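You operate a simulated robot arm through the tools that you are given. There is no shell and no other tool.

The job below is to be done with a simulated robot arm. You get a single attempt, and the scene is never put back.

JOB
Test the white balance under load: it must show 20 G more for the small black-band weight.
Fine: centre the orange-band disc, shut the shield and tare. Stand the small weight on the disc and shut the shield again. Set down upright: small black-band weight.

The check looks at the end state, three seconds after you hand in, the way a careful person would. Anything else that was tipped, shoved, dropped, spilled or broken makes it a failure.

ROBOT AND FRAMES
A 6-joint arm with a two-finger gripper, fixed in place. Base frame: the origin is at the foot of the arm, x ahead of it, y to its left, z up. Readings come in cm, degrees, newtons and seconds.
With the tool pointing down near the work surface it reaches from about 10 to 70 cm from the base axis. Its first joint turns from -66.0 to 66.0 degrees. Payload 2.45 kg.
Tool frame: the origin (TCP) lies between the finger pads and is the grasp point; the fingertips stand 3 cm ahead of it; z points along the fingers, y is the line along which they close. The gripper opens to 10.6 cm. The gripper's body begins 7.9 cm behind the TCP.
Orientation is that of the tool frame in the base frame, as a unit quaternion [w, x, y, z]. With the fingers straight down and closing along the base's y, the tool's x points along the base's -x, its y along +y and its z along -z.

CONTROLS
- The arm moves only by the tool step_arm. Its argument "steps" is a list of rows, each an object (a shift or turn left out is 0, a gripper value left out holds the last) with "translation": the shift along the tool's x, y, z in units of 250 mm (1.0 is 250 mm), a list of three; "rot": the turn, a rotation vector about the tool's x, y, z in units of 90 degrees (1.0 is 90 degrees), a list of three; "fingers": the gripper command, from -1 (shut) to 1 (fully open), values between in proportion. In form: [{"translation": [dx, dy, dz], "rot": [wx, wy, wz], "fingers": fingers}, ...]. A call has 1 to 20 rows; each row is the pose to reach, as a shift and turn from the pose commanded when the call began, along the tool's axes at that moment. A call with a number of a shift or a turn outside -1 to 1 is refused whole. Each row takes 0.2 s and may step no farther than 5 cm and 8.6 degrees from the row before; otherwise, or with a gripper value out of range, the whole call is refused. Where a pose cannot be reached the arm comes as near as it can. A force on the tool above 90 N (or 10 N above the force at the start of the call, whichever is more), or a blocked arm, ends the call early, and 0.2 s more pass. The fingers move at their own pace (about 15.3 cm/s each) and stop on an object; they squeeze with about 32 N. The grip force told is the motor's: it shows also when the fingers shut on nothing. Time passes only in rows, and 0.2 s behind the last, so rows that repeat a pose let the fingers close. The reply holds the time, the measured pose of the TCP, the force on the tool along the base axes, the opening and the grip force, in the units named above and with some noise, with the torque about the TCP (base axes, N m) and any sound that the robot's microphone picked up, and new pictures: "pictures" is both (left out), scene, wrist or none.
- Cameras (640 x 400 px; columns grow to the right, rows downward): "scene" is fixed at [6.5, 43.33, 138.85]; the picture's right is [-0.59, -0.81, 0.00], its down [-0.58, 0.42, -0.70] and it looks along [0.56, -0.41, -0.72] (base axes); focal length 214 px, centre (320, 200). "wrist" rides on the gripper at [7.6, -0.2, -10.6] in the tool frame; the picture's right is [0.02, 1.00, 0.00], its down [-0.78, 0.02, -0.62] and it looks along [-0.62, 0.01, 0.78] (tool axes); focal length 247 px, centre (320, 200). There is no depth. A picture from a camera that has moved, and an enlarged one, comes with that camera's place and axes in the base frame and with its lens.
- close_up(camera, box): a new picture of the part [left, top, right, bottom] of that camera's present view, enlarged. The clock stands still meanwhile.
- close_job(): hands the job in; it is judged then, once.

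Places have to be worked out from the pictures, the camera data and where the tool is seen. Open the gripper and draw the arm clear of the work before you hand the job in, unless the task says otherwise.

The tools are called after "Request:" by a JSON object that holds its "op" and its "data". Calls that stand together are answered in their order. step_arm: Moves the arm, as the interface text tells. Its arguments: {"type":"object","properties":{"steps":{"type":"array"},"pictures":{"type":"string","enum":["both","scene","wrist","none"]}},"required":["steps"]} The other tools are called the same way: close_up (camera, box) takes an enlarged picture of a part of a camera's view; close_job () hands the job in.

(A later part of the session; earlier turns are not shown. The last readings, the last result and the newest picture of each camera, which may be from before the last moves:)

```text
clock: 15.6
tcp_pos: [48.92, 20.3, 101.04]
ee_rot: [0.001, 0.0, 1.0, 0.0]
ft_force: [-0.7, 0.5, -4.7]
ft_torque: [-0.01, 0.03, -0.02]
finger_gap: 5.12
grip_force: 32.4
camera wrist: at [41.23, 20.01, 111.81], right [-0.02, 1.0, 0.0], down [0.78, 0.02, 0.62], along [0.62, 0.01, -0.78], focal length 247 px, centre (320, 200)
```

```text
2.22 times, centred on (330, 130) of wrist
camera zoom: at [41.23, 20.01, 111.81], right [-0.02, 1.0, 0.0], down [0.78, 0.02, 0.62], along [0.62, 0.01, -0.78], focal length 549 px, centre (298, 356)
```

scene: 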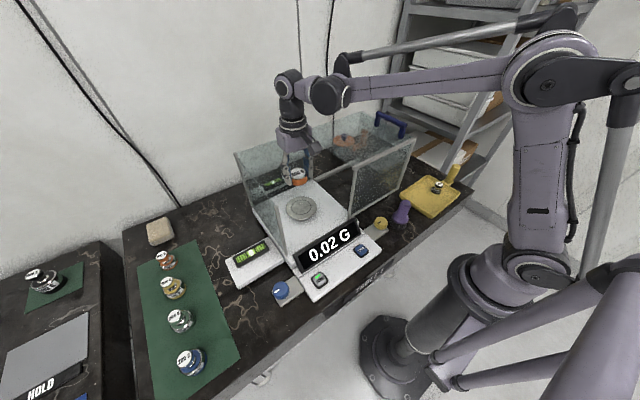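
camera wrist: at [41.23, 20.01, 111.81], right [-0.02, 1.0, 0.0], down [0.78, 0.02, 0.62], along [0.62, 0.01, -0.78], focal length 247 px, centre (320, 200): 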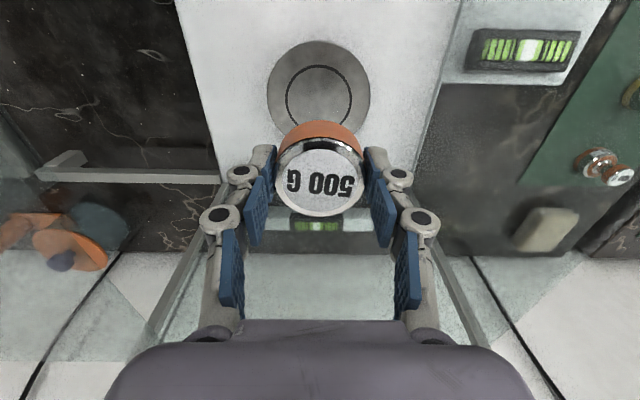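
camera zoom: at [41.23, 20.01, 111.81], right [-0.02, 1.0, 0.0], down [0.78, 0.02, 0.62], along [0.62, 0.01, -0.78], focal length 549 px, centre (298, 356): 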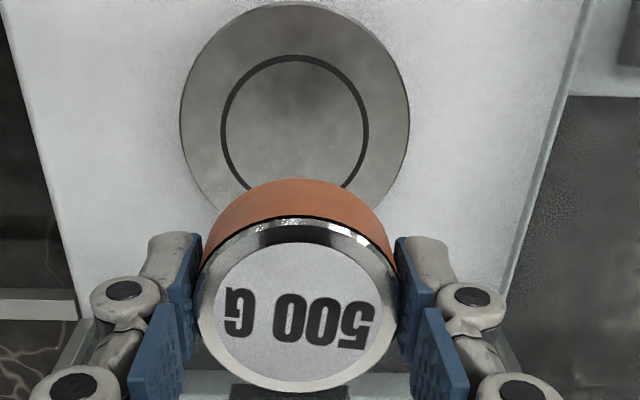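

Pan centre is about 0.2 cm to −y and 0.15 cm to +x of the disc. I apply that correction and lower to just above the pan.

Request:
{"op": "step_arm", "data": {"steps": [{"translation": [-0.006, -0.008, 0.08]}, {"translation": [-0.006, -0.008, 0.18]}, {"translation": [-0.006, -0.008, 0.28]}, {"translation": [-0.006, -0.008, 0.36]}, {"translation": [-0.006, -0.008, 0.41]}, {"translation": [-0.006, -0.008, 0.41]}]}}

Request:
{"op": "close_up", "data": {"camera": "scene", "box": [260, 160, 350, 240]}}

Request:
{"op": "close_up", "data": {"camera": "wrist", "box": [220, 80, 440, 240]}}

```text
clock: 17.0
tcp_pos: [49.13, 19.96, 90.95]
ee_rot: [0.0, 0.0, 1.0, 0.0]
ft_force: [-0.2, -0.5, -5.1]
ft_torque: [0.0, -0.02, 0.0]
finger_gap: 5.12
grip_force: 32.3
camera wrist: at [41.46, 19.86, 101.65], right [-0.02, 1.0, 0.0], down [0.78, 0.02, 0.62], along [0.62, 0.01, -0.78], focal length 247 px, centre (320, 200)
```

scene: 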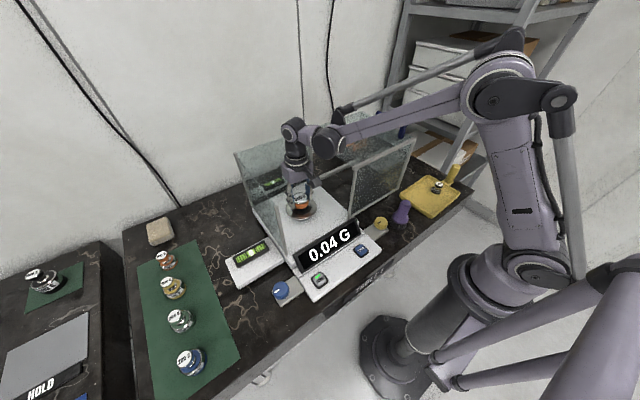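
wrist: 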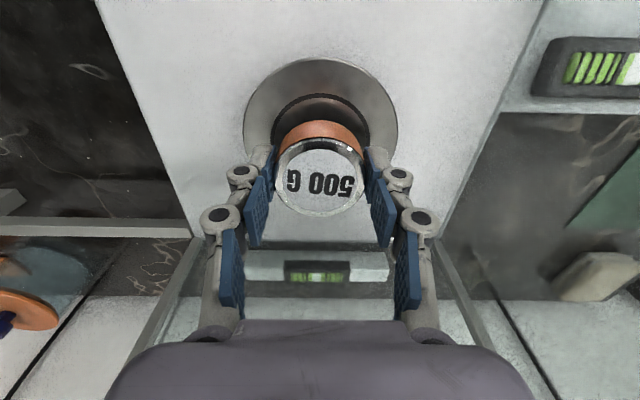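

```text
5.00 times, centred on (305, 200) of scene
camera zoom: at [6.5, 43.33, 138.85], right [-0.59, -0.81, 0.0], down [-0.58, 0.42, -0.7], along [0.56, -0.41, -0.72], focal length 1072 px, centre (395, 200)
```

zoom: 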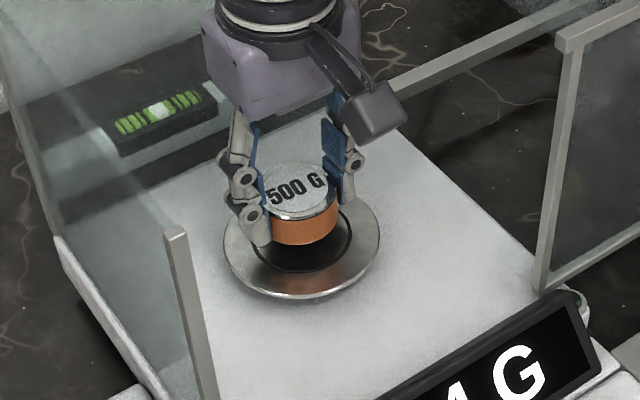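

```text
2.50 times, centred on (330, 160) of wrist
camera zoom: at [41.46, 19.86, 101.65], right [-0.02, 1.0, 0.0], down [0.78, 0.02, 0.62], along [0.62, 0.01, -0.78], focal length 617 px, centre (295, 300)
```

zoom: 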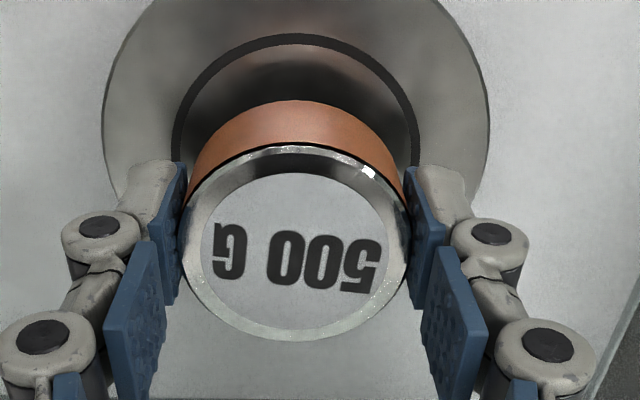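

The disc is centred over the ring within about 0.15 cm and ~1.5 cm above the pan. I lower in small steps watching the force and the display.

Request:
{"op": "step_arm", "data": {"steps": [{"translation": [0.0, 0.0, 0.012]}, {"translation": [0.0, 0.0, 0.024]}, {"translation": [0.0, 0.0, 0.036]}, {"translation": [0.0, 0.0, 0.036]}]}}

Request:
{"op": "close_up", "data": {"camera": "scene", "box": [260, 160, 370, 270]}}

```text
clock: 18.0
tcp_pos: [49.07, 19.93, 90.13]
ee_rot: [0.0, -0.001, 1.0, 0.0]
ft_force: [0.1, -0.2, -4.1]
ft_torque: [-0.02, 0.01, 0.04]
finger_gap: 5.13
grip_force: 31.9
camera wrist: at [41.45, 19.81, 100.74], right [-0.02, 1.0, 0.0], down [0.78, 0.02, 0.62], along [0.62, 0.01, -0.78], focal length 247 px, centre (320, 200)
```

scene: 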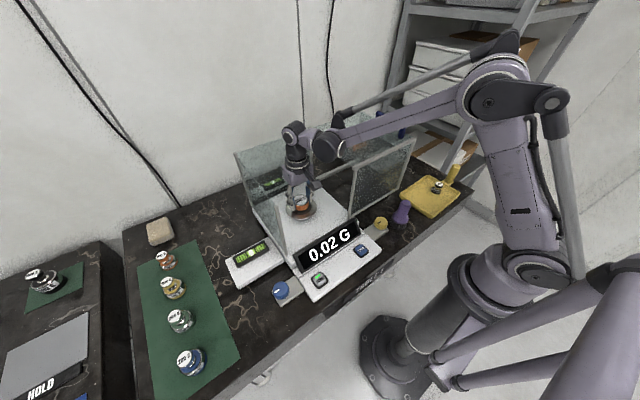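
wrist: 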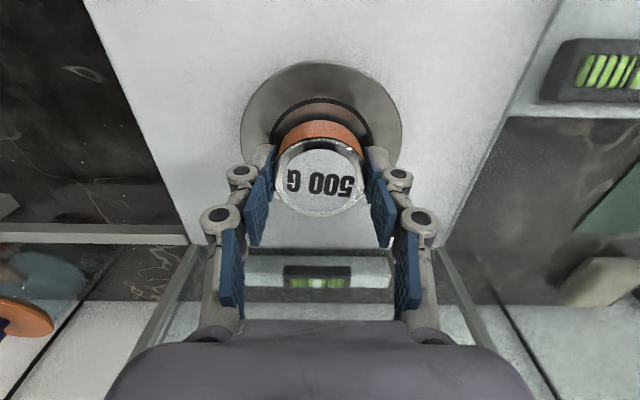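

```text
3.64 times, centred on (315, 215) of scene
camera zoom: at [6.5, 43.33, 138.85], right [-0.59, -0.81, 0.0], down [-0.58, 0.42, -0.7], along [0.56, -0.41, -0.72], focal length 780 px, centre (338, 146)
```

zoom: 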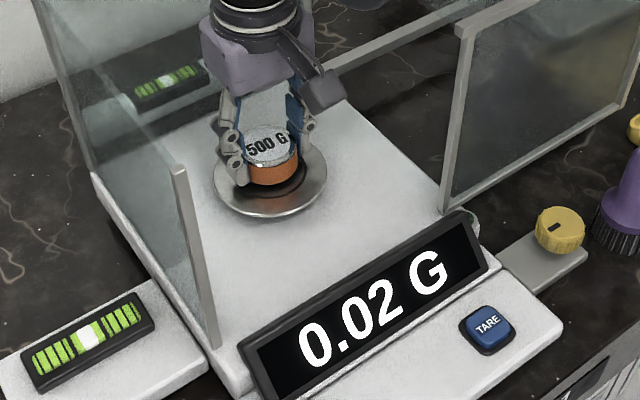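

Still airborne (−4.1 N, display 0.02 G). I lower another 0.5 cm.

Request:
{"op": "step_arm", "data": {"steps": [{"translation": [0.0, 0.0, 0.008]}, {"translation": [0.0, 0.0, 0.016]}, {"translation": [0.0, 0.0, 0.02]}]}}

```text
clock: 18.8
tcp_pos: [49.25, 19.9, 89.55]
ee_rot: [0.001, 0.0, 1.0, 0.0]
ft_force: [0.3, 0.5, -5.1]
ft_torque: [0.0, 0.03, 0.01]
finger_gap: 5.11
grip_force: 31.7
camera wrist: at [41.47, 19.77, 100.23], right [-0.02, 1.0, 0.0], down [0.78, 0.02, 0.62], along [0.62, 0.01, -0.78], focal length 247 px, centre (320, 200)
```

scene: 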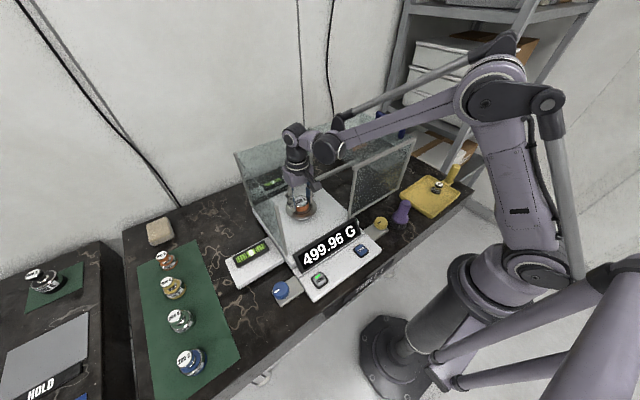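
wrist: 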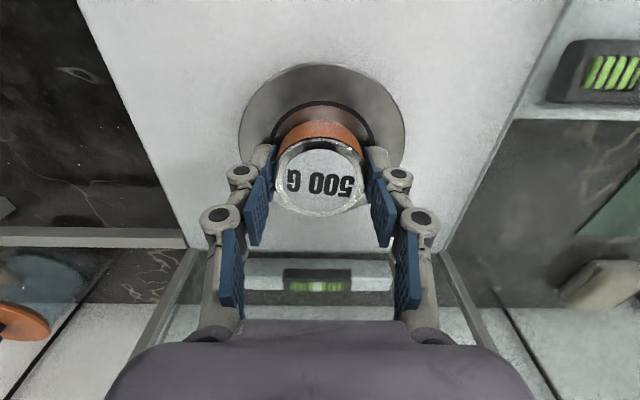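

The display jumped to 499.96 G, so the disc is just touching. I lower a hair further (0.15 cm) to seat it and read the force.

Request:
{"op": "step_arm", "data": {"steps": [{"translation": [0.0, 0.0, 0.004]}, {"translation": [0.0, 0.0, 0.006]}], "pictures": "scene"}}

Request:
{"op": "close_up", "data": {"camera": "scene", "box": [270, 170, 360, 270]}}

Request:
{"op": "close_up", "data": {"camera": "wrist", "box": [220, 50, 440, 230]}}

```text
clock: 19.4
tcp_pos: [49.28, 19.91, 89.41]
ee_rot: [0.0, 0.0, 1.0, 0.001]
ft_force: [-0.4, 0.5, -1.4]
ft_torque: [-0.06, 0.01, 0.0]
finger_gap: 5.13
grip_force: 32.0
```

scene: 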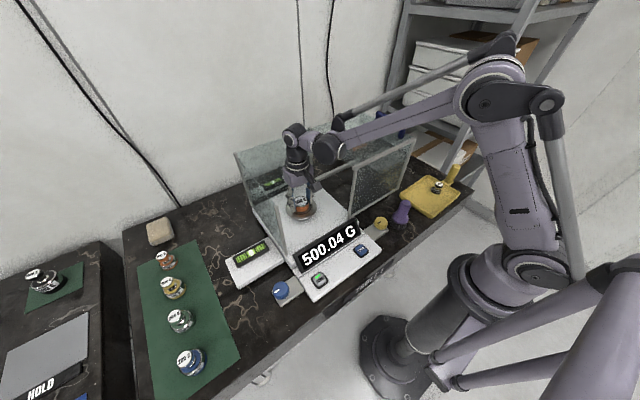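

```text
4.00 times, centred on (315, 220) of scene
camera zoom: at [6.5, 43.33, 138.85], right [-0.59, -0.81, 0.0], down [-0.58, 0.42, -0.7], along [0.56, -0.41, -0.72], focal length 858 px, centre (340, 120)
```

zoom: 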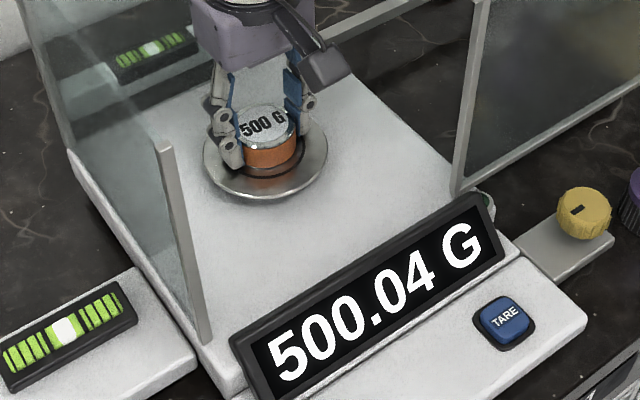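

```text
2.22 times, centred on (330, 140) of wrist
camera zoom: at [41.45, 19.76, 100.12], right [-0.02, 1.0, 0.0], down [0.78, 0.02, 0.62], along [0.62, 0.01, -0.78], focal length 549 px, centre (298, 333)
```

zoom: 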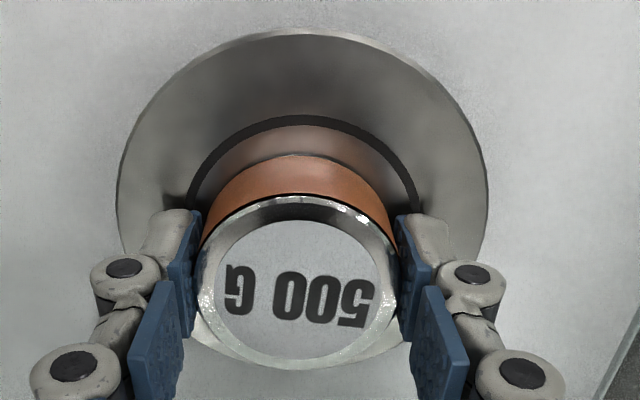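

The load is now carried by the pan (−1.4 N on tool, display 500.04). The disc sits about 0.2 cm too far to +x and 0.1 to −y, so I lift it slightly, correct, and set it down again.

Request:
{"op": "step_arm", "data": {"steps": [{"translation": [0.0, 0.0, -0.024]}, {"translation": [0.008, 0.004, -0.024]}, {"translation": [0.008, 0.004, -0.024]}, {"translation": [0.008, 0.004, -0.012]}, {"translation": [0.008, 0.004, 0.0]}, {"translation": [0.008, 0.004, 0.001]}]}}

Request:
{"op": "close_up", "data": {"camera": "wrist", "box": [220, 50, 440, 230]}}

```text
clock: 20.8
tcp_pos: [48.88, 19.91, 89.52]
ee_rot: [0.0, 0.0, 1.0, 0.0]
ft_force: [-3.0, -0.9, 3.7]
ft_torque: [-0.13, -0.1, 0.0]
finger_gap: 5.09
grip_force: 32.3
camera wrist: at [41.25, 19.84, 100.12], right [-0.02, 1.0, 0.0], down [0.78, 0.02, 0.62], along [0.62, 0.01, -0.78], focal length 247 px, centre (320, 200)
```

scene: 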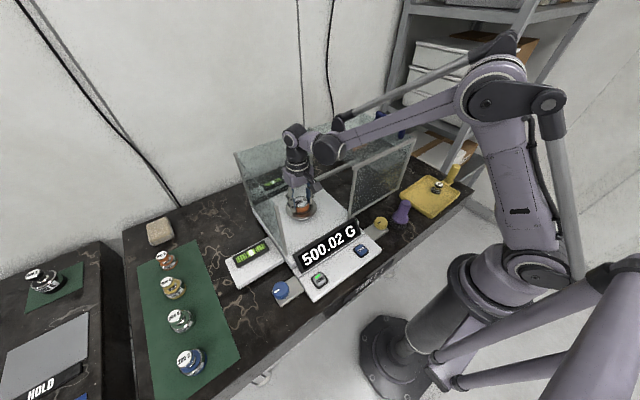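
wrist: 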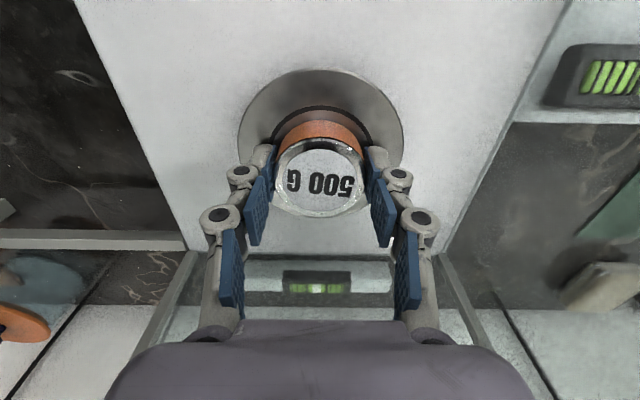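

```text
2.22 times, centred on (330, 140) of wrist
camera zoom: at [41.25, 19.84, 100.12], right [-0.02, 1.0, 0.0], down [0.78, 0.02, 0.62], along [0.62, 0.01, -0.78], focal length 549 px, centre (298, 333)
```

zoom: 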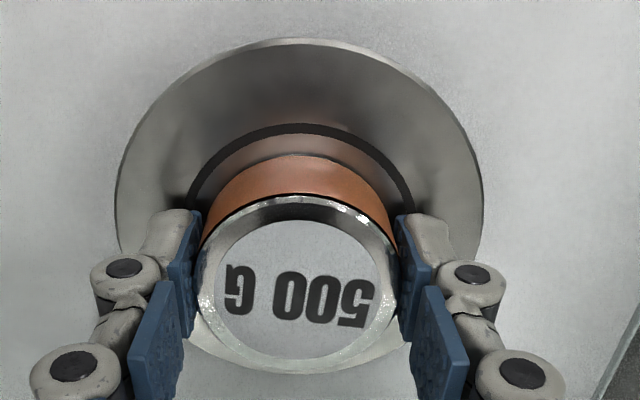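

The disc is now centred on the ring. I open the fingers gently to about 7 cm and raise straight up.

Request:
{"op": "step_arm", "data": {"steps": [{"translation": [0.0, 0.0, 0.0], "fingers": 0.2}, {"translation": [0.0, 0.0, 0.0], "fingers": 0.35}, {"translation": [0.0, 0.0, 0.0], "fingers": 0.35}, {"translation": [0.0, 0.0, -0.06], "fingers": 0.35}, {"translation": [0.0, 0.0, -0.16], "fingers": 0.35}, {"translation": [0.0, 0.0, -0.3], "fingers": 0.35}, {"translation": [0.0, 0.0, -0.46], "fingers": 0.35}, {"translation": [0.0, 0.0, -0.46], "fingers": 0.35}]}}

Request:
{"op": "close_up", "data": {"camera": "wrist", "box": [220, 20, 440, 200]}}

Request:
{"op": "close_up", "data": {"camera": "scene", "box": [250, 170, 380, 310]}}

```text
clock: 22.6
tcp_pos: [49.14, 19.91, 100.88]
ee_rot: [0.001, 0.0, 1.0, -0.001]
ft_force: [-0.9, -0.4, -0.6]
ft_torque: [0.02, 0.02, 0.01]
finger_gap: 7.15
grip_force: 0.0
camera wrist: at [41.43, 19.78, 111.57], right [-0.02, 1.0, 0.0], down [0.78, 0.02, 0.62], along [0.62, 0.01, -0.78], focal length 247 px, centre (320, 200)
```

scene: 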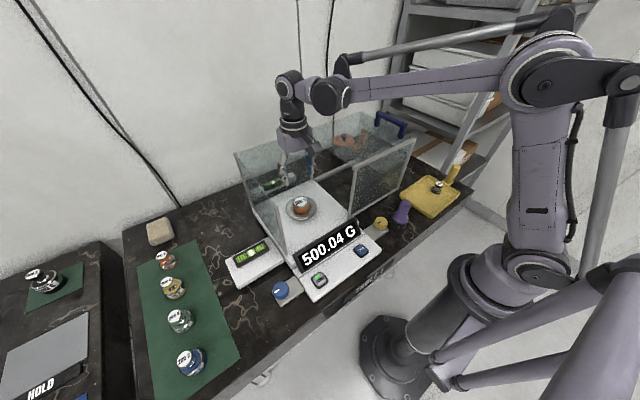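
wrist: 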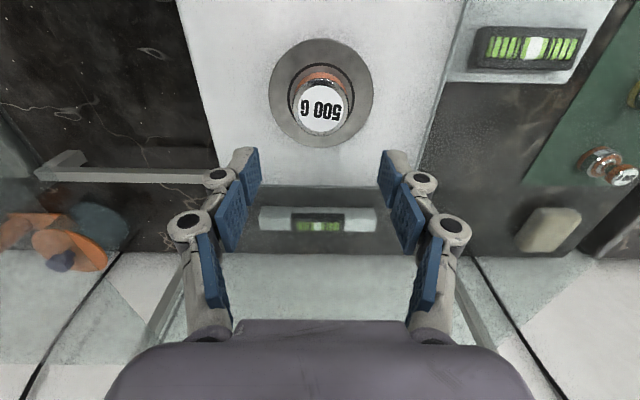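

```text
2.22 times, centred on (330, 110) of wrist
camera zoom: at [41.43, 19.78, 111.57], right [-0.02, 1.0, 0.0], down [0.78, 0.02, 0.62], along [0.62, 0.01, -0.78], focal length 549 px, centre (298, 400)
```

zoom: 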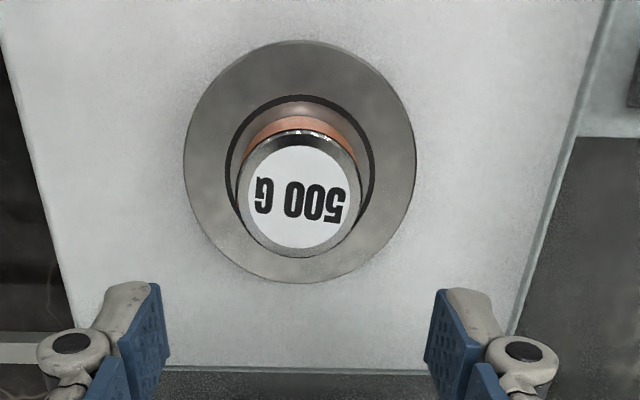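

```text
2.86 times, centred on (315, 240) of scene
camera zoom: at [6.5, 43.33, 138.85], right [-0.59, -0.81, 0.0], down [-0.58, 0.42, -0.7], along [0.56, -0.41, -0.72], focal length 613 px, centre (334, 86)
```

zoom: 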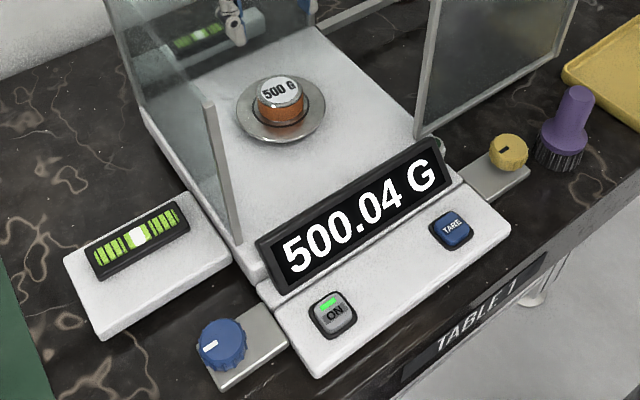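

The disc sits centred in the ring and the display reads 500.04 G. I rise clear of the glass and move over to the hood handle, near (44, −10.7, 109).

Request:
{"op": "step_arm", "data": {"steps": [{"translation": [0.0, 0.0, -0.18]}, {"translation": [0.0, 0.0, -0.36]}, {"translation": [0.0, 0.0, -0.54]}, {"translation": [0.0, 0.0, -0.72]}, {"translation": [0.04, -0.14, -0.78]}, {"translation": [0.06, -0.3, -0.78]}, {"translation": [0.1, -0.46, -0.78]}, {"translation": [0.14, -0.62, -0.78]}, {"translation": [0.18, -0.78, -0.78]}, {"translation": [0.18, -0.78, -0.78]}]}}

```text
clock: 24.8
tcp_pos: [44.46, 0.22, 120.18]
ee_rot: [0.002, 0.0, 1.0, 0.0]
ft_force: [0.7, -0.5, 1.0]
ft_torque: [0.04, 0.01, 0.0]
finger_gap: 7.15
grip_force: 0.0
camera wrist: at [36.72, 0.31, 130.9], right [-0.02, 1.0, 0.0], down [0.78, 0.02, 0.62], along [0.62, 0.01, -0.78], focal length 247 px, centre (320, 200)
```

scene: 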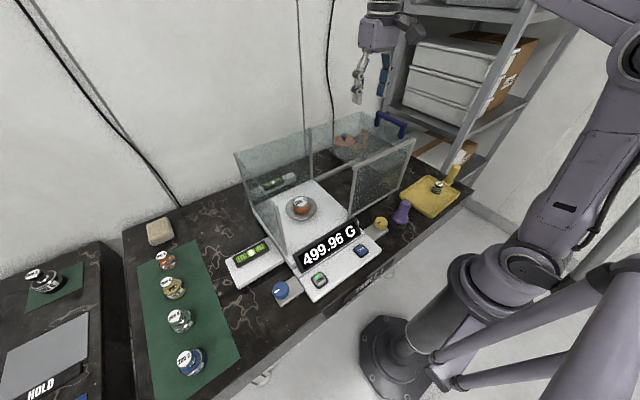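
wrist: 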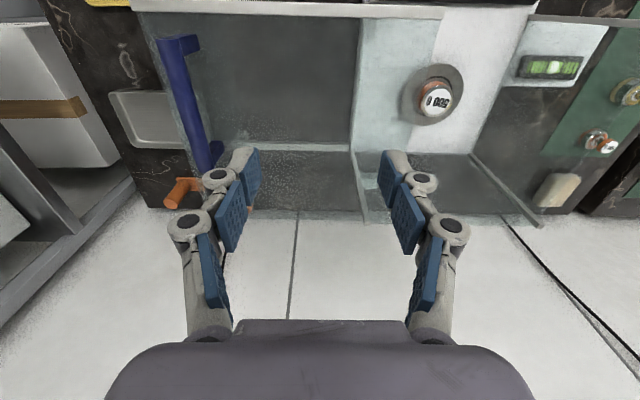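

The handle bar runs from about (39.3, −10.7) to (49.5, −11.3) at z≈109. I move above its middle and look again.

Request:
{"op": "step_arm", "data": {"steps": [{"translation": [0.0, -0.16, 0.0], "fingers": 0.0}, {"translation": [0.0, -0.32, 0.0], "fingers": 0.0}, {"translation": [0.0, -0.45, 0.0], "fingers": 0.0}, {"translation": [0.0, -0.45, 0.0], "fingers": 0.0}]}}

Request:
{"op": "close_up", "data": {"camera": "wrist", "box": [220, 20, 420, 260]}}

Request:
{"op": "close_up", "data": {"camera": "scene", "box": [350, 30, 440, 150]}}

```text
clock: 25.8
tcp_pos: [44.64, -10.89, 120.26]
ee_rot: [0.001, 0.0, 1.0, 0.0]
ft_force: [1.0, 0.3, -0.6]
ft_torque: [0.02, 0.02, 0.02]
finger_gap: 5.31
grip_force: 0.2
camera wrist: at [36.85, -11.01, 130.93], right [-0.02, 1.0, 0.0], down [0.78, 0.02, 0.62], along [0.62, 0.01, -0.78], focal length 247 px, centre (320, 200)
```

scene: 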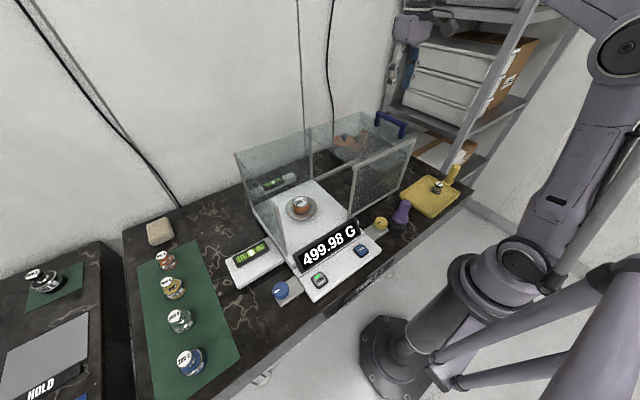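
wrist: 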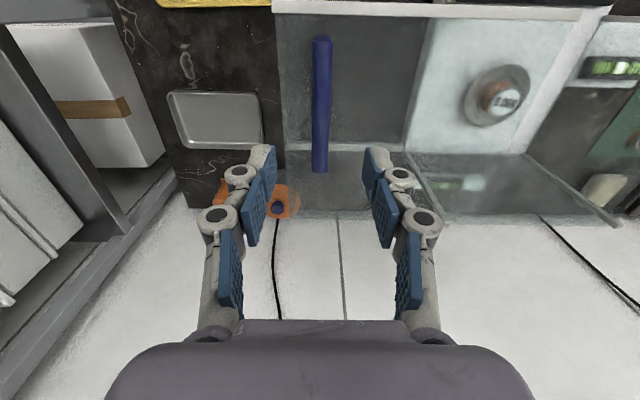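

```text
1.67 times, centred on (320, 140) of wrist
camera zoom: at [36.85, -11.01, 130.93], right [-0.02, 1.0, 0.0], down [0.78, 0.02, 0.62], along [0.62, 0.01, -0.78], focal length 412 px, centre (320, 300)
```

zoom: 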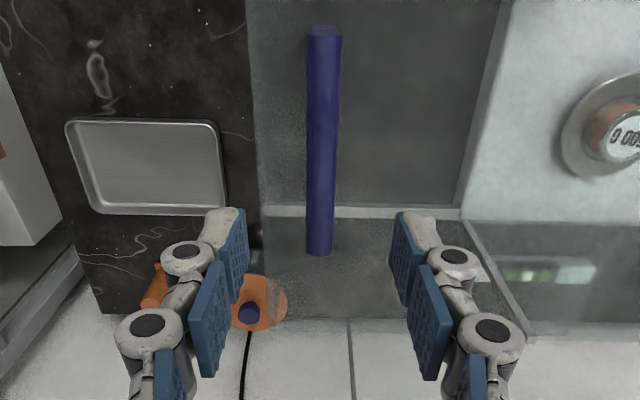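

```text
3.33 times, centred on (395, 90) of scene
camera zoom: at [6.5, 43.33, 138.85], right [-0.59, -0.81, 0.0], down [-0.58, 0.42, -0.7], along [0.56, -0.41, -0.72], focal length 715 px, centre (70, 567)
```

zoom: 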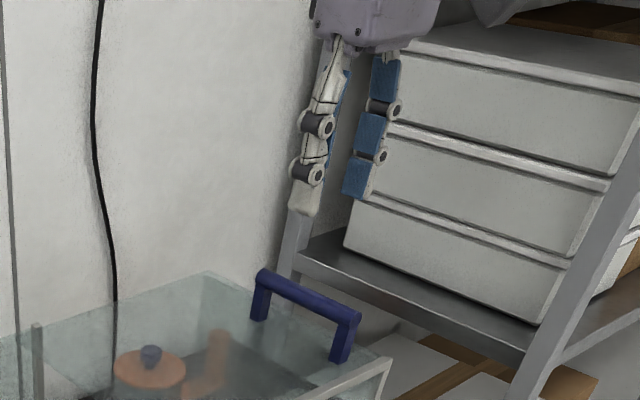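

The bar (≈1.5 cm thick, centre at (44.7, −10.9, 109.2)) lies right between the fingers; the roof is at ≈105.3. I descend to TCP z≈109.7 and close on the bar.

Request:
{"op": "step_arm", "data": {"steps": [{"translation": [0.0, 0.0, 0.14], "fingers": 0.0}, {"translation": [0.0, 0.0, 0.28], "fingers": 0.0}, {"translation": [0.0, 0.0, 0.38], "fingers": 0.0}, {"translation": [0.0, 0.0, 0.42], "fingers": 0.0}, {"translation": [0.0, 0.0, 0.42], "fingers": 0.0}]}}

Request:
{"op": "close_up", "data": {"camera": "scene", "box": [350, 70, 440, 170]}}

```text
clock: 27.0
tcp_pos: [44.42, -10.77, 109.98]
ee_rot: [0.001, 0.0, 1.0, 0.0]
ft_force: [-0.4, -0.3, 1.1]
ft_torque: [0.0, 0.01, 0.02]
finger_gap: 5.31
grip_force: 0.0
camera wrist: at [36.8, -10.89, 120.61], right [-0.02, 1.0, 0.0], down [0.78, 0.02, 0.62], along [0.62, 0.01, -0.78], focal length 247 px, centre (320, 200)
```

scene: 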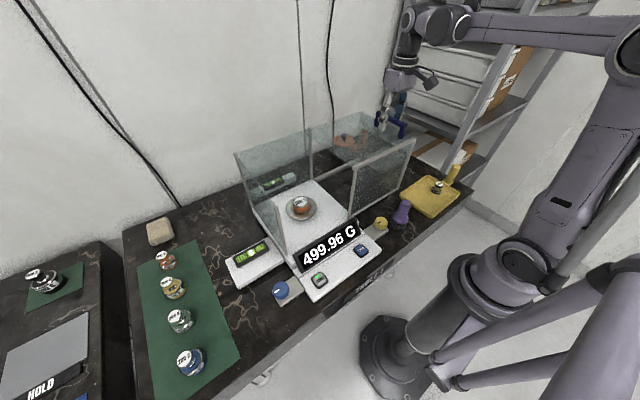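
wrist: 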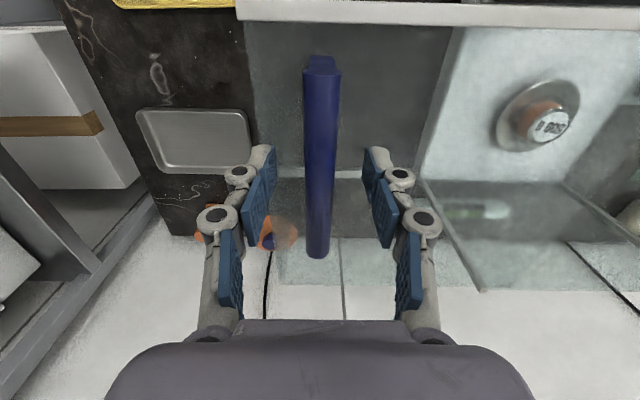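

```text
4.00 times, centred on (395, 120) of scene
camera zoom: at [6.5, 43.33, 138.85], right [-0.59, -0.81, 0.0], down [-0.58, 0.42, -0.7], along [0.56, -0.41, -0.72], focal length 858 px, centre (20, 520)
```

zoom: 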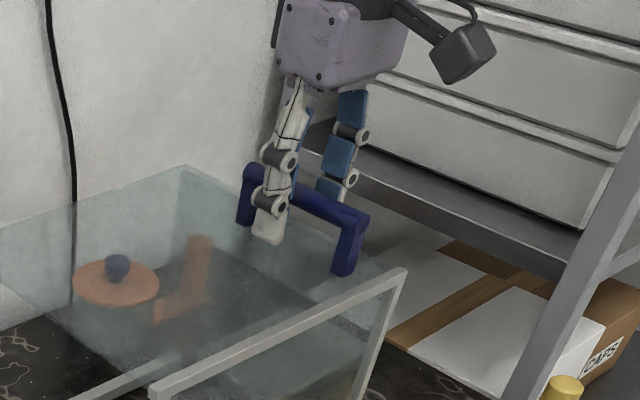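

The fingers straddle the bar with the tips clear of the roof. I close on it.

Request:
{"op": "step_arm", "data": {"steps": [{"translation": [0.0, 0.0, 0.01], "fingers": -0.5}, {"translation": [0.0, 0.0, 0.01], "fingers": -1}, {"translation": [0.0, 0.0, 0.01], "fingers": -1}, {"translation": [0.0, 0.0, 0.01], "fingers": -1}], "pictures": "none"}}

```text
clock: 28.0
tcp_pos: [44.42, -10.71, 109.66]
ee_rot: [0.001, 0.0, 1.0, 0.0]
ft_force: [-1.1, -0.5, -8.3]
ft_torque: [0.0, -0.27, -0.02]
finger_gap: 1.42
grip_force: 40.3
```

The handle is gripped (gap 1.42). I slide the hood a small way to +y to test how it moves.

Request:
{"op": "step_arm", "data": {"steps": [{"translation": [0.0, 0.02, 0.0]}, {"translation": [0.0, 0.05, 0.0]}, {"translation": [0.0, 0.08, 0.0]}, {"translation": [0.0, 0.11, 0.0]}, {"translation": [0.0, 0.14, 0.0]}, {"translation": [0.0, 0.17, 0.0]}, {"translation": [0.0, 0.2, 0.0]}]}}

```text
clock: 29.6
tcp_pos: [44.53, -5.61, 109.57]
ee_rot: [0.001, -0.001, 1.0, 0.001]
ft_force: [1.0, -0.6, -7.1]
ft_torque: [0.0, -0.82, 0.0]
finger_gap: 1.46
grip_force: 40.4
camera wrist: at [36.75, -5.82, 120.27], right [-0.02, 1.0, 0.0], down [0.78, 0.02, 0.62], along [0.62, 0.01, -0.78], focal length 247 px, centre (320, 200)
```

scene: 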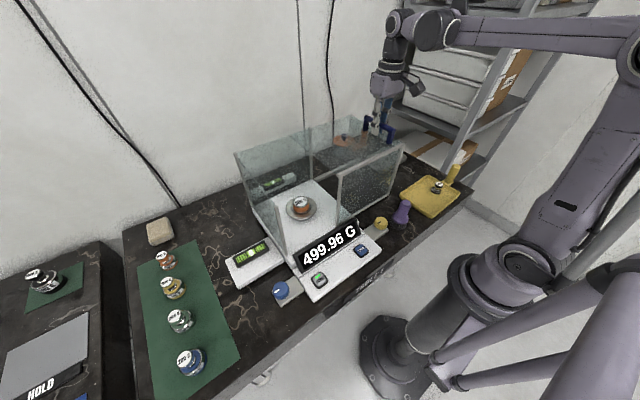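
wrist: 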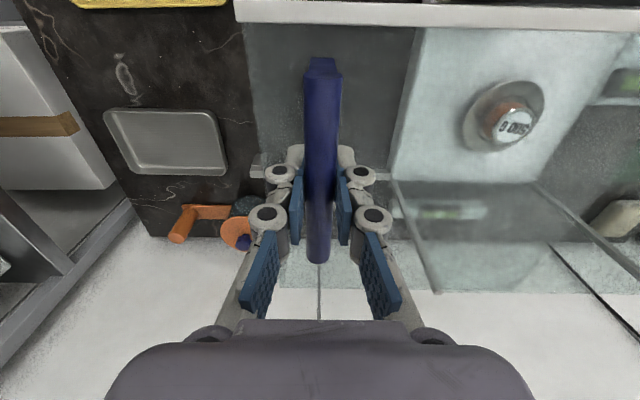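

The hood slides freely with the handle. I go on by 14 cm, leaving the last few for a slower approach.

Request:
{"op": "step_arm", "data": {"steps": [{"translation": [0.0, 0.04, 0.0]}, {"translation": [0.0, 0.09, 0.0]}, {"translation": [0.0, 0.14, 0.0]}, {"translation": [0.0, 0.19, 0.0]}, {"translation": [0.0, 0.24, 0.0]}, {"translation": [0.0, 0.29, 0.0]}, {"translation": [0.0, 0.34, 0.0]}, {"translation": [0.0, 0.39, 0.0]}, {"translation": [0.0, 0.44, 0.0]}, {"translation": [0.0, 0.49, 0.0]}, {"translation": [0.0, 0.53, 0.0]}, {"translation": [0.0, 0.56, 0.0]}]}}

Request:
{"op": "close_up", "data": {"camera": "scene", "box": [220, 90, 420, 290]}}

```text
clock: 32.2
tcp_pos: [44.53, 8.19, 109.5]
ee_rot: [0.001, 0.0, 1.0, 0.001]
ft_force: [-3.7, 0.3, -8.2]
ft_torque: [0.0, -0.9, -0.03]
finger_gap: 1.5
grip_force: 40.0
camera wrist: at [36.74, 8.17, 120.21], right [-0.02, 1.0, 0.0], down [0.78, 0.02, 0.62], along [0.62, 0.01, -0.78], focal length 247 px, centre (320, 200)
```

scene: 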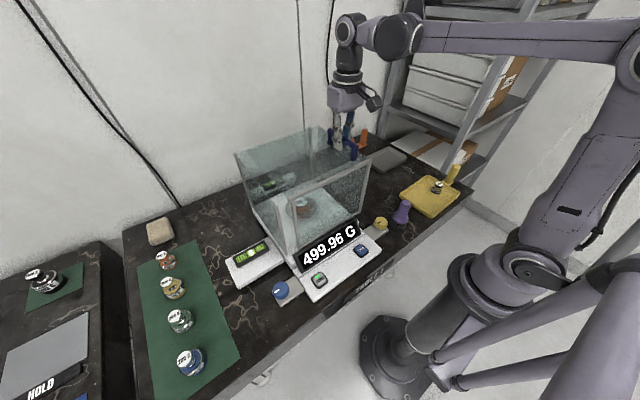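
wrist: 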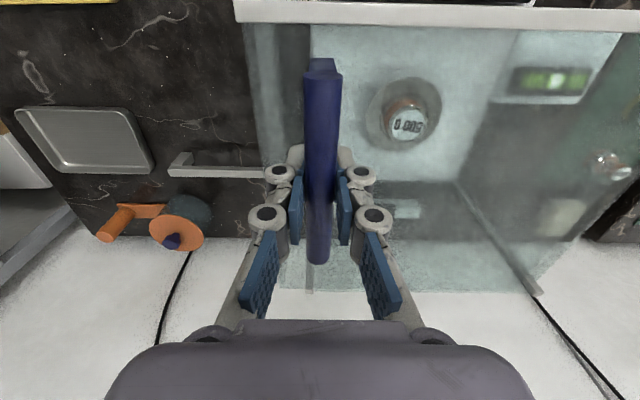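

```text
2.00 times, centred on (320, 190) of scene
camera zoom: at [6.49, 43.33, 138.85], right [-0.59, -0.81, 0.0], down [-0.58, 0.42, -0.7], along [0.56, -0.41, -0.72], focal length 429 px, centre (320, 220)
```

zoom: 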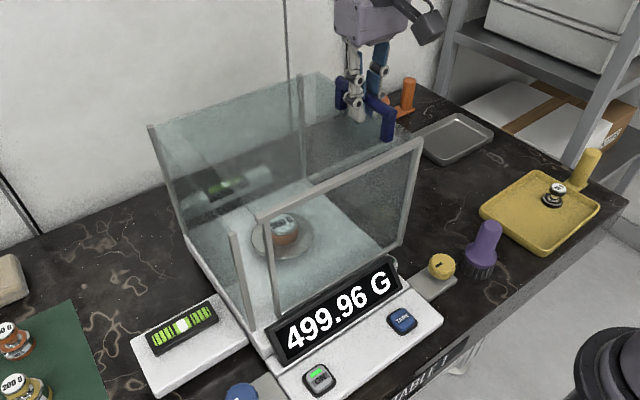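

About 3–4 cm remain between the hood frame and the left post. I continue more slowly, watching the push force.

Request:
{"op": "step_arm", "data": {"steps": [{"translation": [0.0, 0.02, 0.0]}, {"translation": [0.0, 0.04, 0.0]}, {"translation": [0.0, 0.06, 0.0]}, {"translation": [0.0, 0.08, 0.0]}, {"translation": [0.0, 0.1, 0.0]}], "pictures": "scene"}}

Request:
{"op": "close_up", "data": {"camera": "scene", "box": [220, 120, 350, 270]}}

```text
clock: 33.4
tcp_pos: [44.55, 10.74, 109.48]
ee_rot: [0.002, 0.0, 1.0, 0.0]
ft_force: [5.7, -1.3, -8.0]
ft_torque: [-0.04, 0.38, -0.03]
finger_gap: 1.48
grip_force: 40.5
```

scene: 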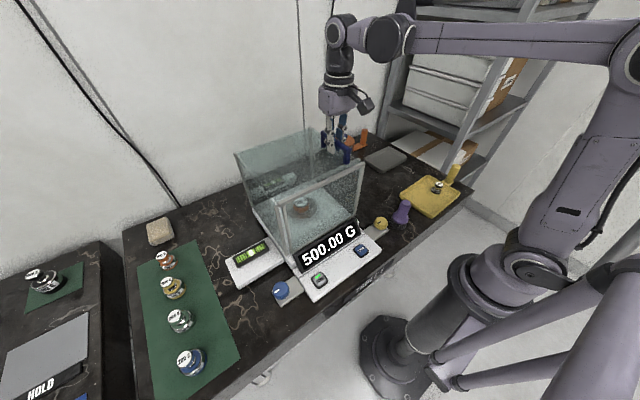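

```text
2.67 times, centred on (285, 195) of scene
camera zoom: at [6.53, 43.33, 138.85], right [-0.59, -0.81, 0.0], down [-0.58, 0.42, -0.7], along [0.56, -0.41, -0.72], focal length 572 px, centre (413, 213)
```

zoom: 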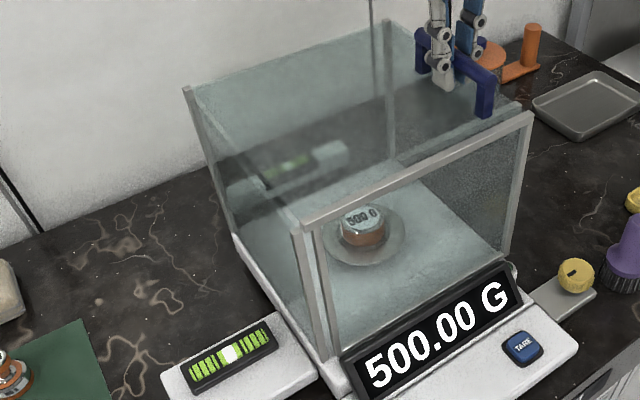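

The display has become steady at 500.00 G, and there's a small gap left at the post. I push on by small steps until it meets the stop.

Request:
{"op": "step_arm", "data": {"steps": [{"translation": [0.0, 0.01, 0.0]}, {"translation": [0.0, 0.02, 0.0]}, {"translation": [0.0, 0.03, 0.0]}], "pictures": "scene"}}

Request:
{"op": "close_up", "data": {"camera": "scene", "box": [220, 120, 350, 270]}}

```text
clock: 34.2
tcp_pos: [44.48, 11.36, 109.58]
ee_rot: [0.001, 0.0, 1.0, 0.0]
ft_force: [7.6, -2.5, -7.0]
ft_torque: [-0.02, 0.05, 0.0]
finger_gap: 1.48
grip_force: 40.3
```

scene: 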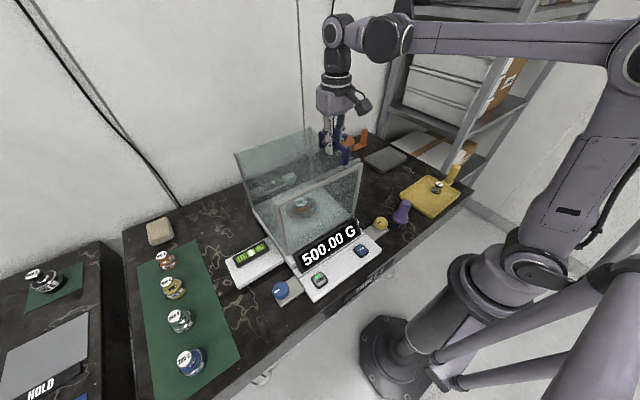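

```text
2.67 times, centred on (285, 195) of scene
camera zoom: at [6.53, 43.33, 138.85], right [-0.59, -0.81, 0.0], down [-0.58, 0.42, -0.7], along [0.56, -0.41, -0.72], focal length 572 px, centre (413, 213)
```

zoom: 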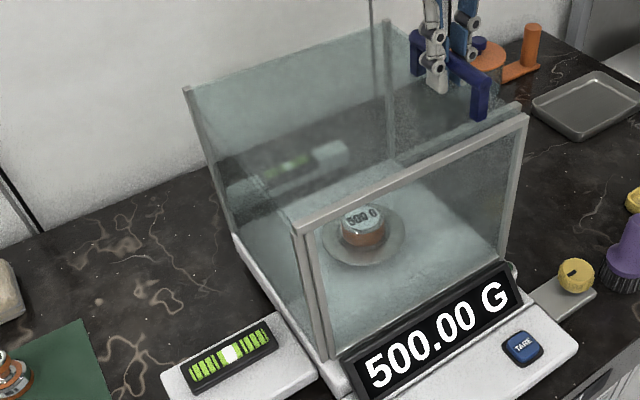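

Push force is still low (−2.5 N), so it has not reached the stop. I push another 0.6 cm in small steps.

Request:
{"op": "step_arm", "data": {"steps": [{"translation": [0.0, 0.008, 0.0]}, {"translation": [0.0, 0.016, 0.0]}, {"translation": [0.0, 0.024, 0.0]}], "pictures": "scene"}}

Request:
{"op": "close_up", "data": {"camera": "scene", "box": [220, 120, 350, 270]}}

```text
clock: 35.0
tcp_pos: [44.48, 11.48, 109.65]
ee_rot: [0.0, 0.002, 1.0, -0.006]
ft_force: [-1.1, -33.1, -16.1]
ft_torque: [0.06, -0.42, 0.19]
finger_gap: 1.42
grip_force: 40.3
```

scene: 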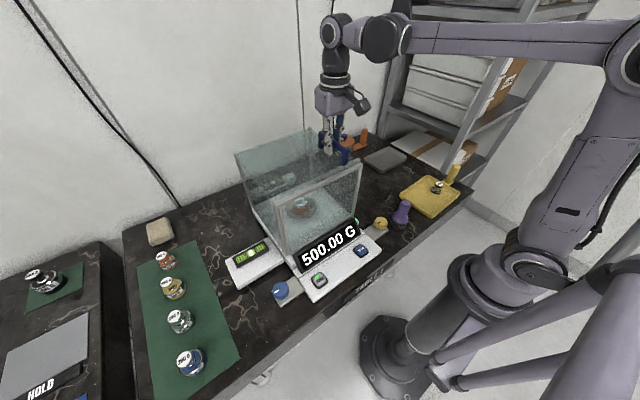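

```text
2.67 times, centred on (285, 195) of scene
camera zoom: at [6.52, 43.23, 138.88], right [-0.59, -0.81, 0.0], down [-0.58, 0.42, -0.7], along [0.56, -0.41, -0.72], focal length 572 px, centre (413, 213)
```

zoom: 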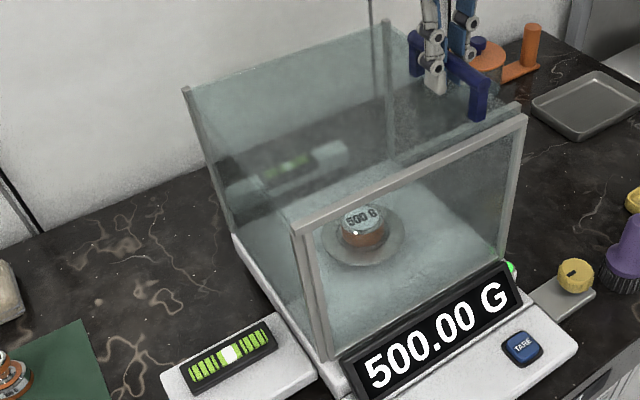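

The hood met its stop (33 N) and the green lamp beside the display lit up: shield shut, handle at y≈11.5. I ease the push off by 0.42 cm and check the lamp stays lit.

Request:
{"op": "step_arm", "data": {"steps": [{"translation": [0.0, -0.009, 0.0]}, {"translation": [0.0, -0.017, 0.0]}], "pictures": "scene"}}

Request:
{"op": "close_up", "data": {"camera": "scene", "box": [270, 200, 400, 310]}}

```text
clock: 35.6
tcp_pos: [44.49, 11.54, 109.66]
ee_rot: [0.001, 0.0, 1.0, -0.002]
ft_force: [1.5, -21.5, -6.5]
ft_torque: [-0.01, 1.19, 0.0]
finger_gap: 1.44
grip_force: 40.2
```

scene: 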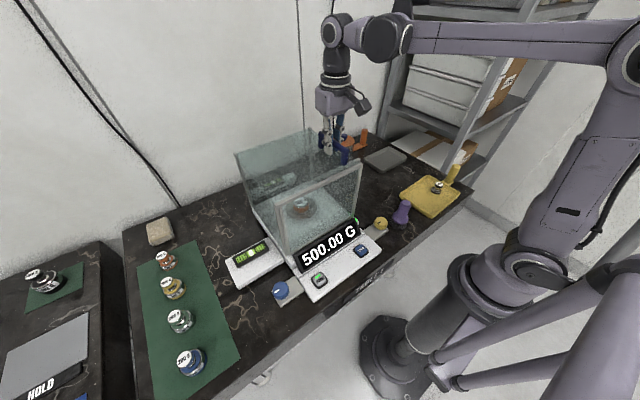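

```text
3.64 times, centred on (335, 255) of scene
camera zoom: at [6.51, 43.27, 138.87], right [-0.59, -0.81, 0.0], down [-0.58, 0.42, -0.7], along [0.56, -0.41, -0.72], focal length 780 px, centre (266, 0)
```

zoom: 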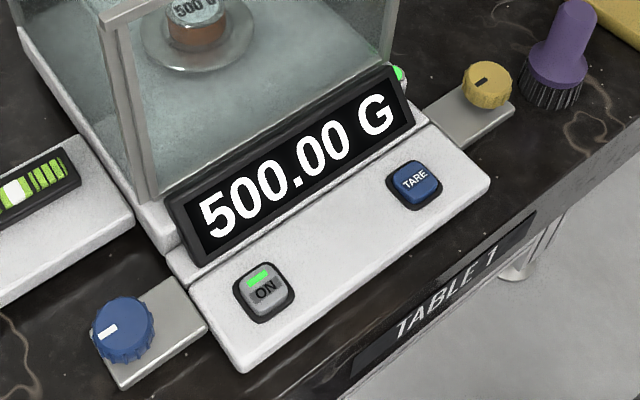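

Push is still 21 N, lamp lit. I ease off another 0.5 cm.

Request:
{"op": "step_arm", "data": {"steps": [{"translation": [0.0, -0.01, 0.0]}, {"translation": [0.0, -0.018, 0.0]}], "pictures": "none"}}

Request:
{"op": "close_up", "data": {"camera": "scene", "box": [270, 200, 400, 310]}}

```text
clock: 36.2
tcp_pos: [44.44, 11.42, 109.6]
ee_rot: [0.002, -0.002, 1.0, 0.002]
ft_force: [2.7, 1.3, -7.0]
ft_torque: [0.0, -0.08, -0.05]
finger_gap: 1.45
grip_force: 40.5
```

```text
3.64 times, centred on (335, 255) of scene
camera zoom: at [6.51, 43.34, 138.85], right [-0.59, -0.81, 0.0], down [-0.58, 0.42, -0.7], along [0.56, -0.41, -0.72], focal length 780 px, centre (266, 0)
```

zoom: 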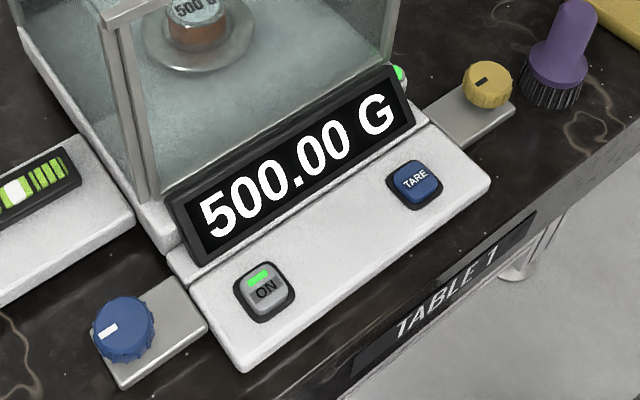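

Force is gone and the lamp is still green. I release the handle and rise straight up.

Request:
{"op": "step_arm", "data": {"steps": [{"translation": [0.0, 0.0, 0.0], "fingers": -0.4}, {"translation": [0.0, 0.0, 0.0], "fingers": -0.05}, {"translation": [0.0, 0.0, 0.0], "fingers": -0.05}, {"translation": [0.0, 0.0, -0.1], "fingers": -0.05}, {"translation": [0.0, 0.0, -0.25], "fingers": -0.05}, {"translation": [0.0, 0.0, -0.4], "fingers": -0.05}, {"translation": [0.0, 0.0, -0.44], "fingers": -0.05}]}}

Request:
{"op": "close_up", "data": {"camera": "scene", "box": [220, 120, 400, 310]}}

```text
clock: 37.8
tcp_pos: [44.22, 11.17, 120.53]
ee_rot: [0.001, 0.0, 1.0, 0.0]
ft_force: [-0.5, -0.6, -1.3]
ft_torque: [0.01, 0.04, -0.05]
finger_gap: 5.04
grip_force: 0.0
camera wrist: at [36.54, 11.12, 131.29], right [-0.02, 1.0, 0.0], down [0.78, 0.02, 0.62], along [0.62, 0.01, -0.78], focal length 247 px, centre (320, 200)
```

scene: 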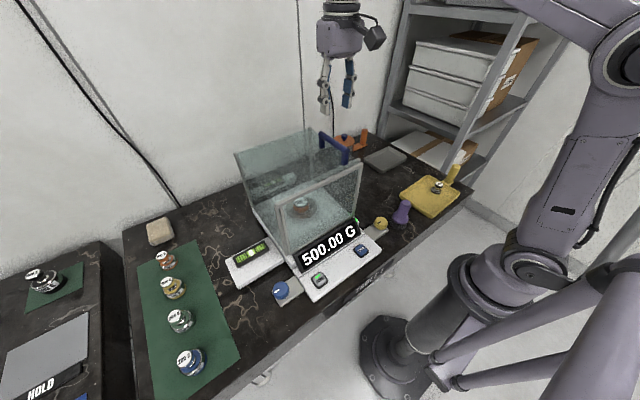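
wrist: 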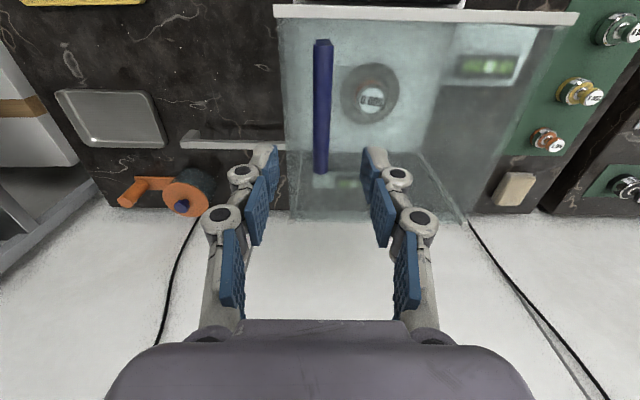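

```text
2.11 times, centred on (310, 215) of scene
camera zoom: at [6.5, 43.33, 138.85], right [-0.59, -0.81, 0.0], down [-0.58, 0.42, -0.7], along [0.56, -0.41, -0.72], focal length 452 px, centre (341, 168)
```

zoom: 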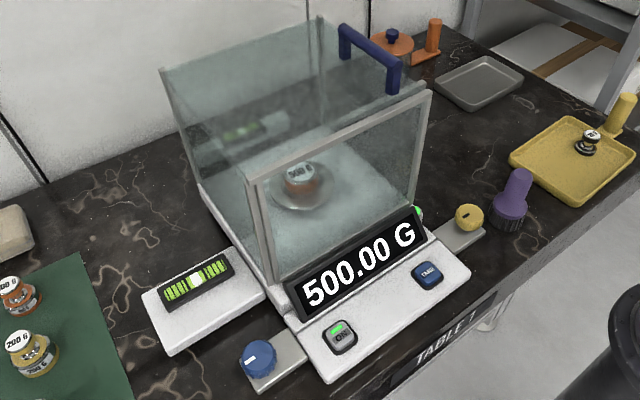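

The shield is shut, display steady at 500.00 G. Now I move in front of the hood, above the TARE key (about (27, 13, 81)), with the fingers closed, to look at it.

Request:
{"op": "step_arm", "data": {"steps": [{"translation": [0.16, 0.02, 0.0], "fingers": -1}, {"translation": [0.34, 0.04, 0.0], "fingers": -1}, {"translation": [0.52, 0.05, 0.0], "fingers": -1}, {"translation": [0.69, 0.06, 0.0], "fingers": -1}, {"translation": [0.69, 0.06, 0.18], "fingers": -1}, {"translation": [0.69, 0.06, 0.36], "fingers": -1}, {"translation": [0.69, 0.06, 0.52], "fingers": -1}, {"translation": [0.69, 0.06, 0.52], "fingers": -1}]}}

```text
clock: 39.6
tcp_pos: [27.13, 12.71, 107.61]
ee_rot: [0.001, -0.001, 1.0, 0.0]
ft_force: [0.0, 0.1, 0.5]
ft_torque: [0.01, 0.01, 0.01]
finger_gap: 0.0
grip_force: 28.5
camera wrist: at [19.41, 12.64, 118.28], right [-0.02, 1.0, 0.0], down [0.78, 0.02, 0.62], along [0.62, 0.01, -0.78], focal length 247 px, centre (320, 200)
```

scene: 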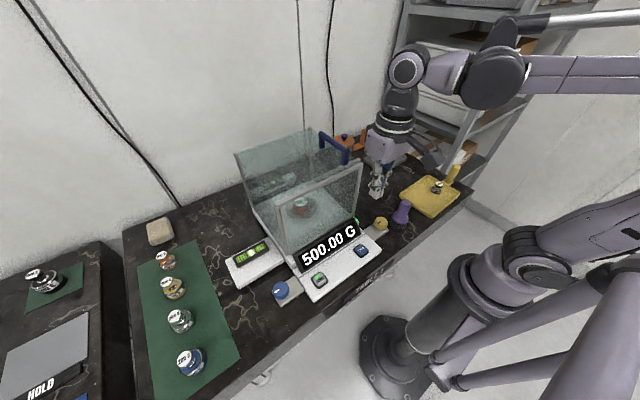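
wrist: 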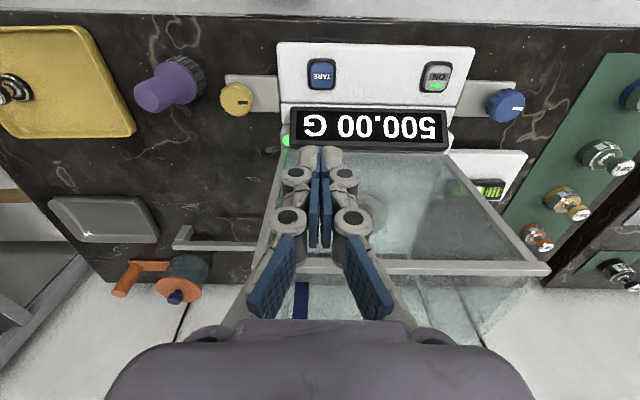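

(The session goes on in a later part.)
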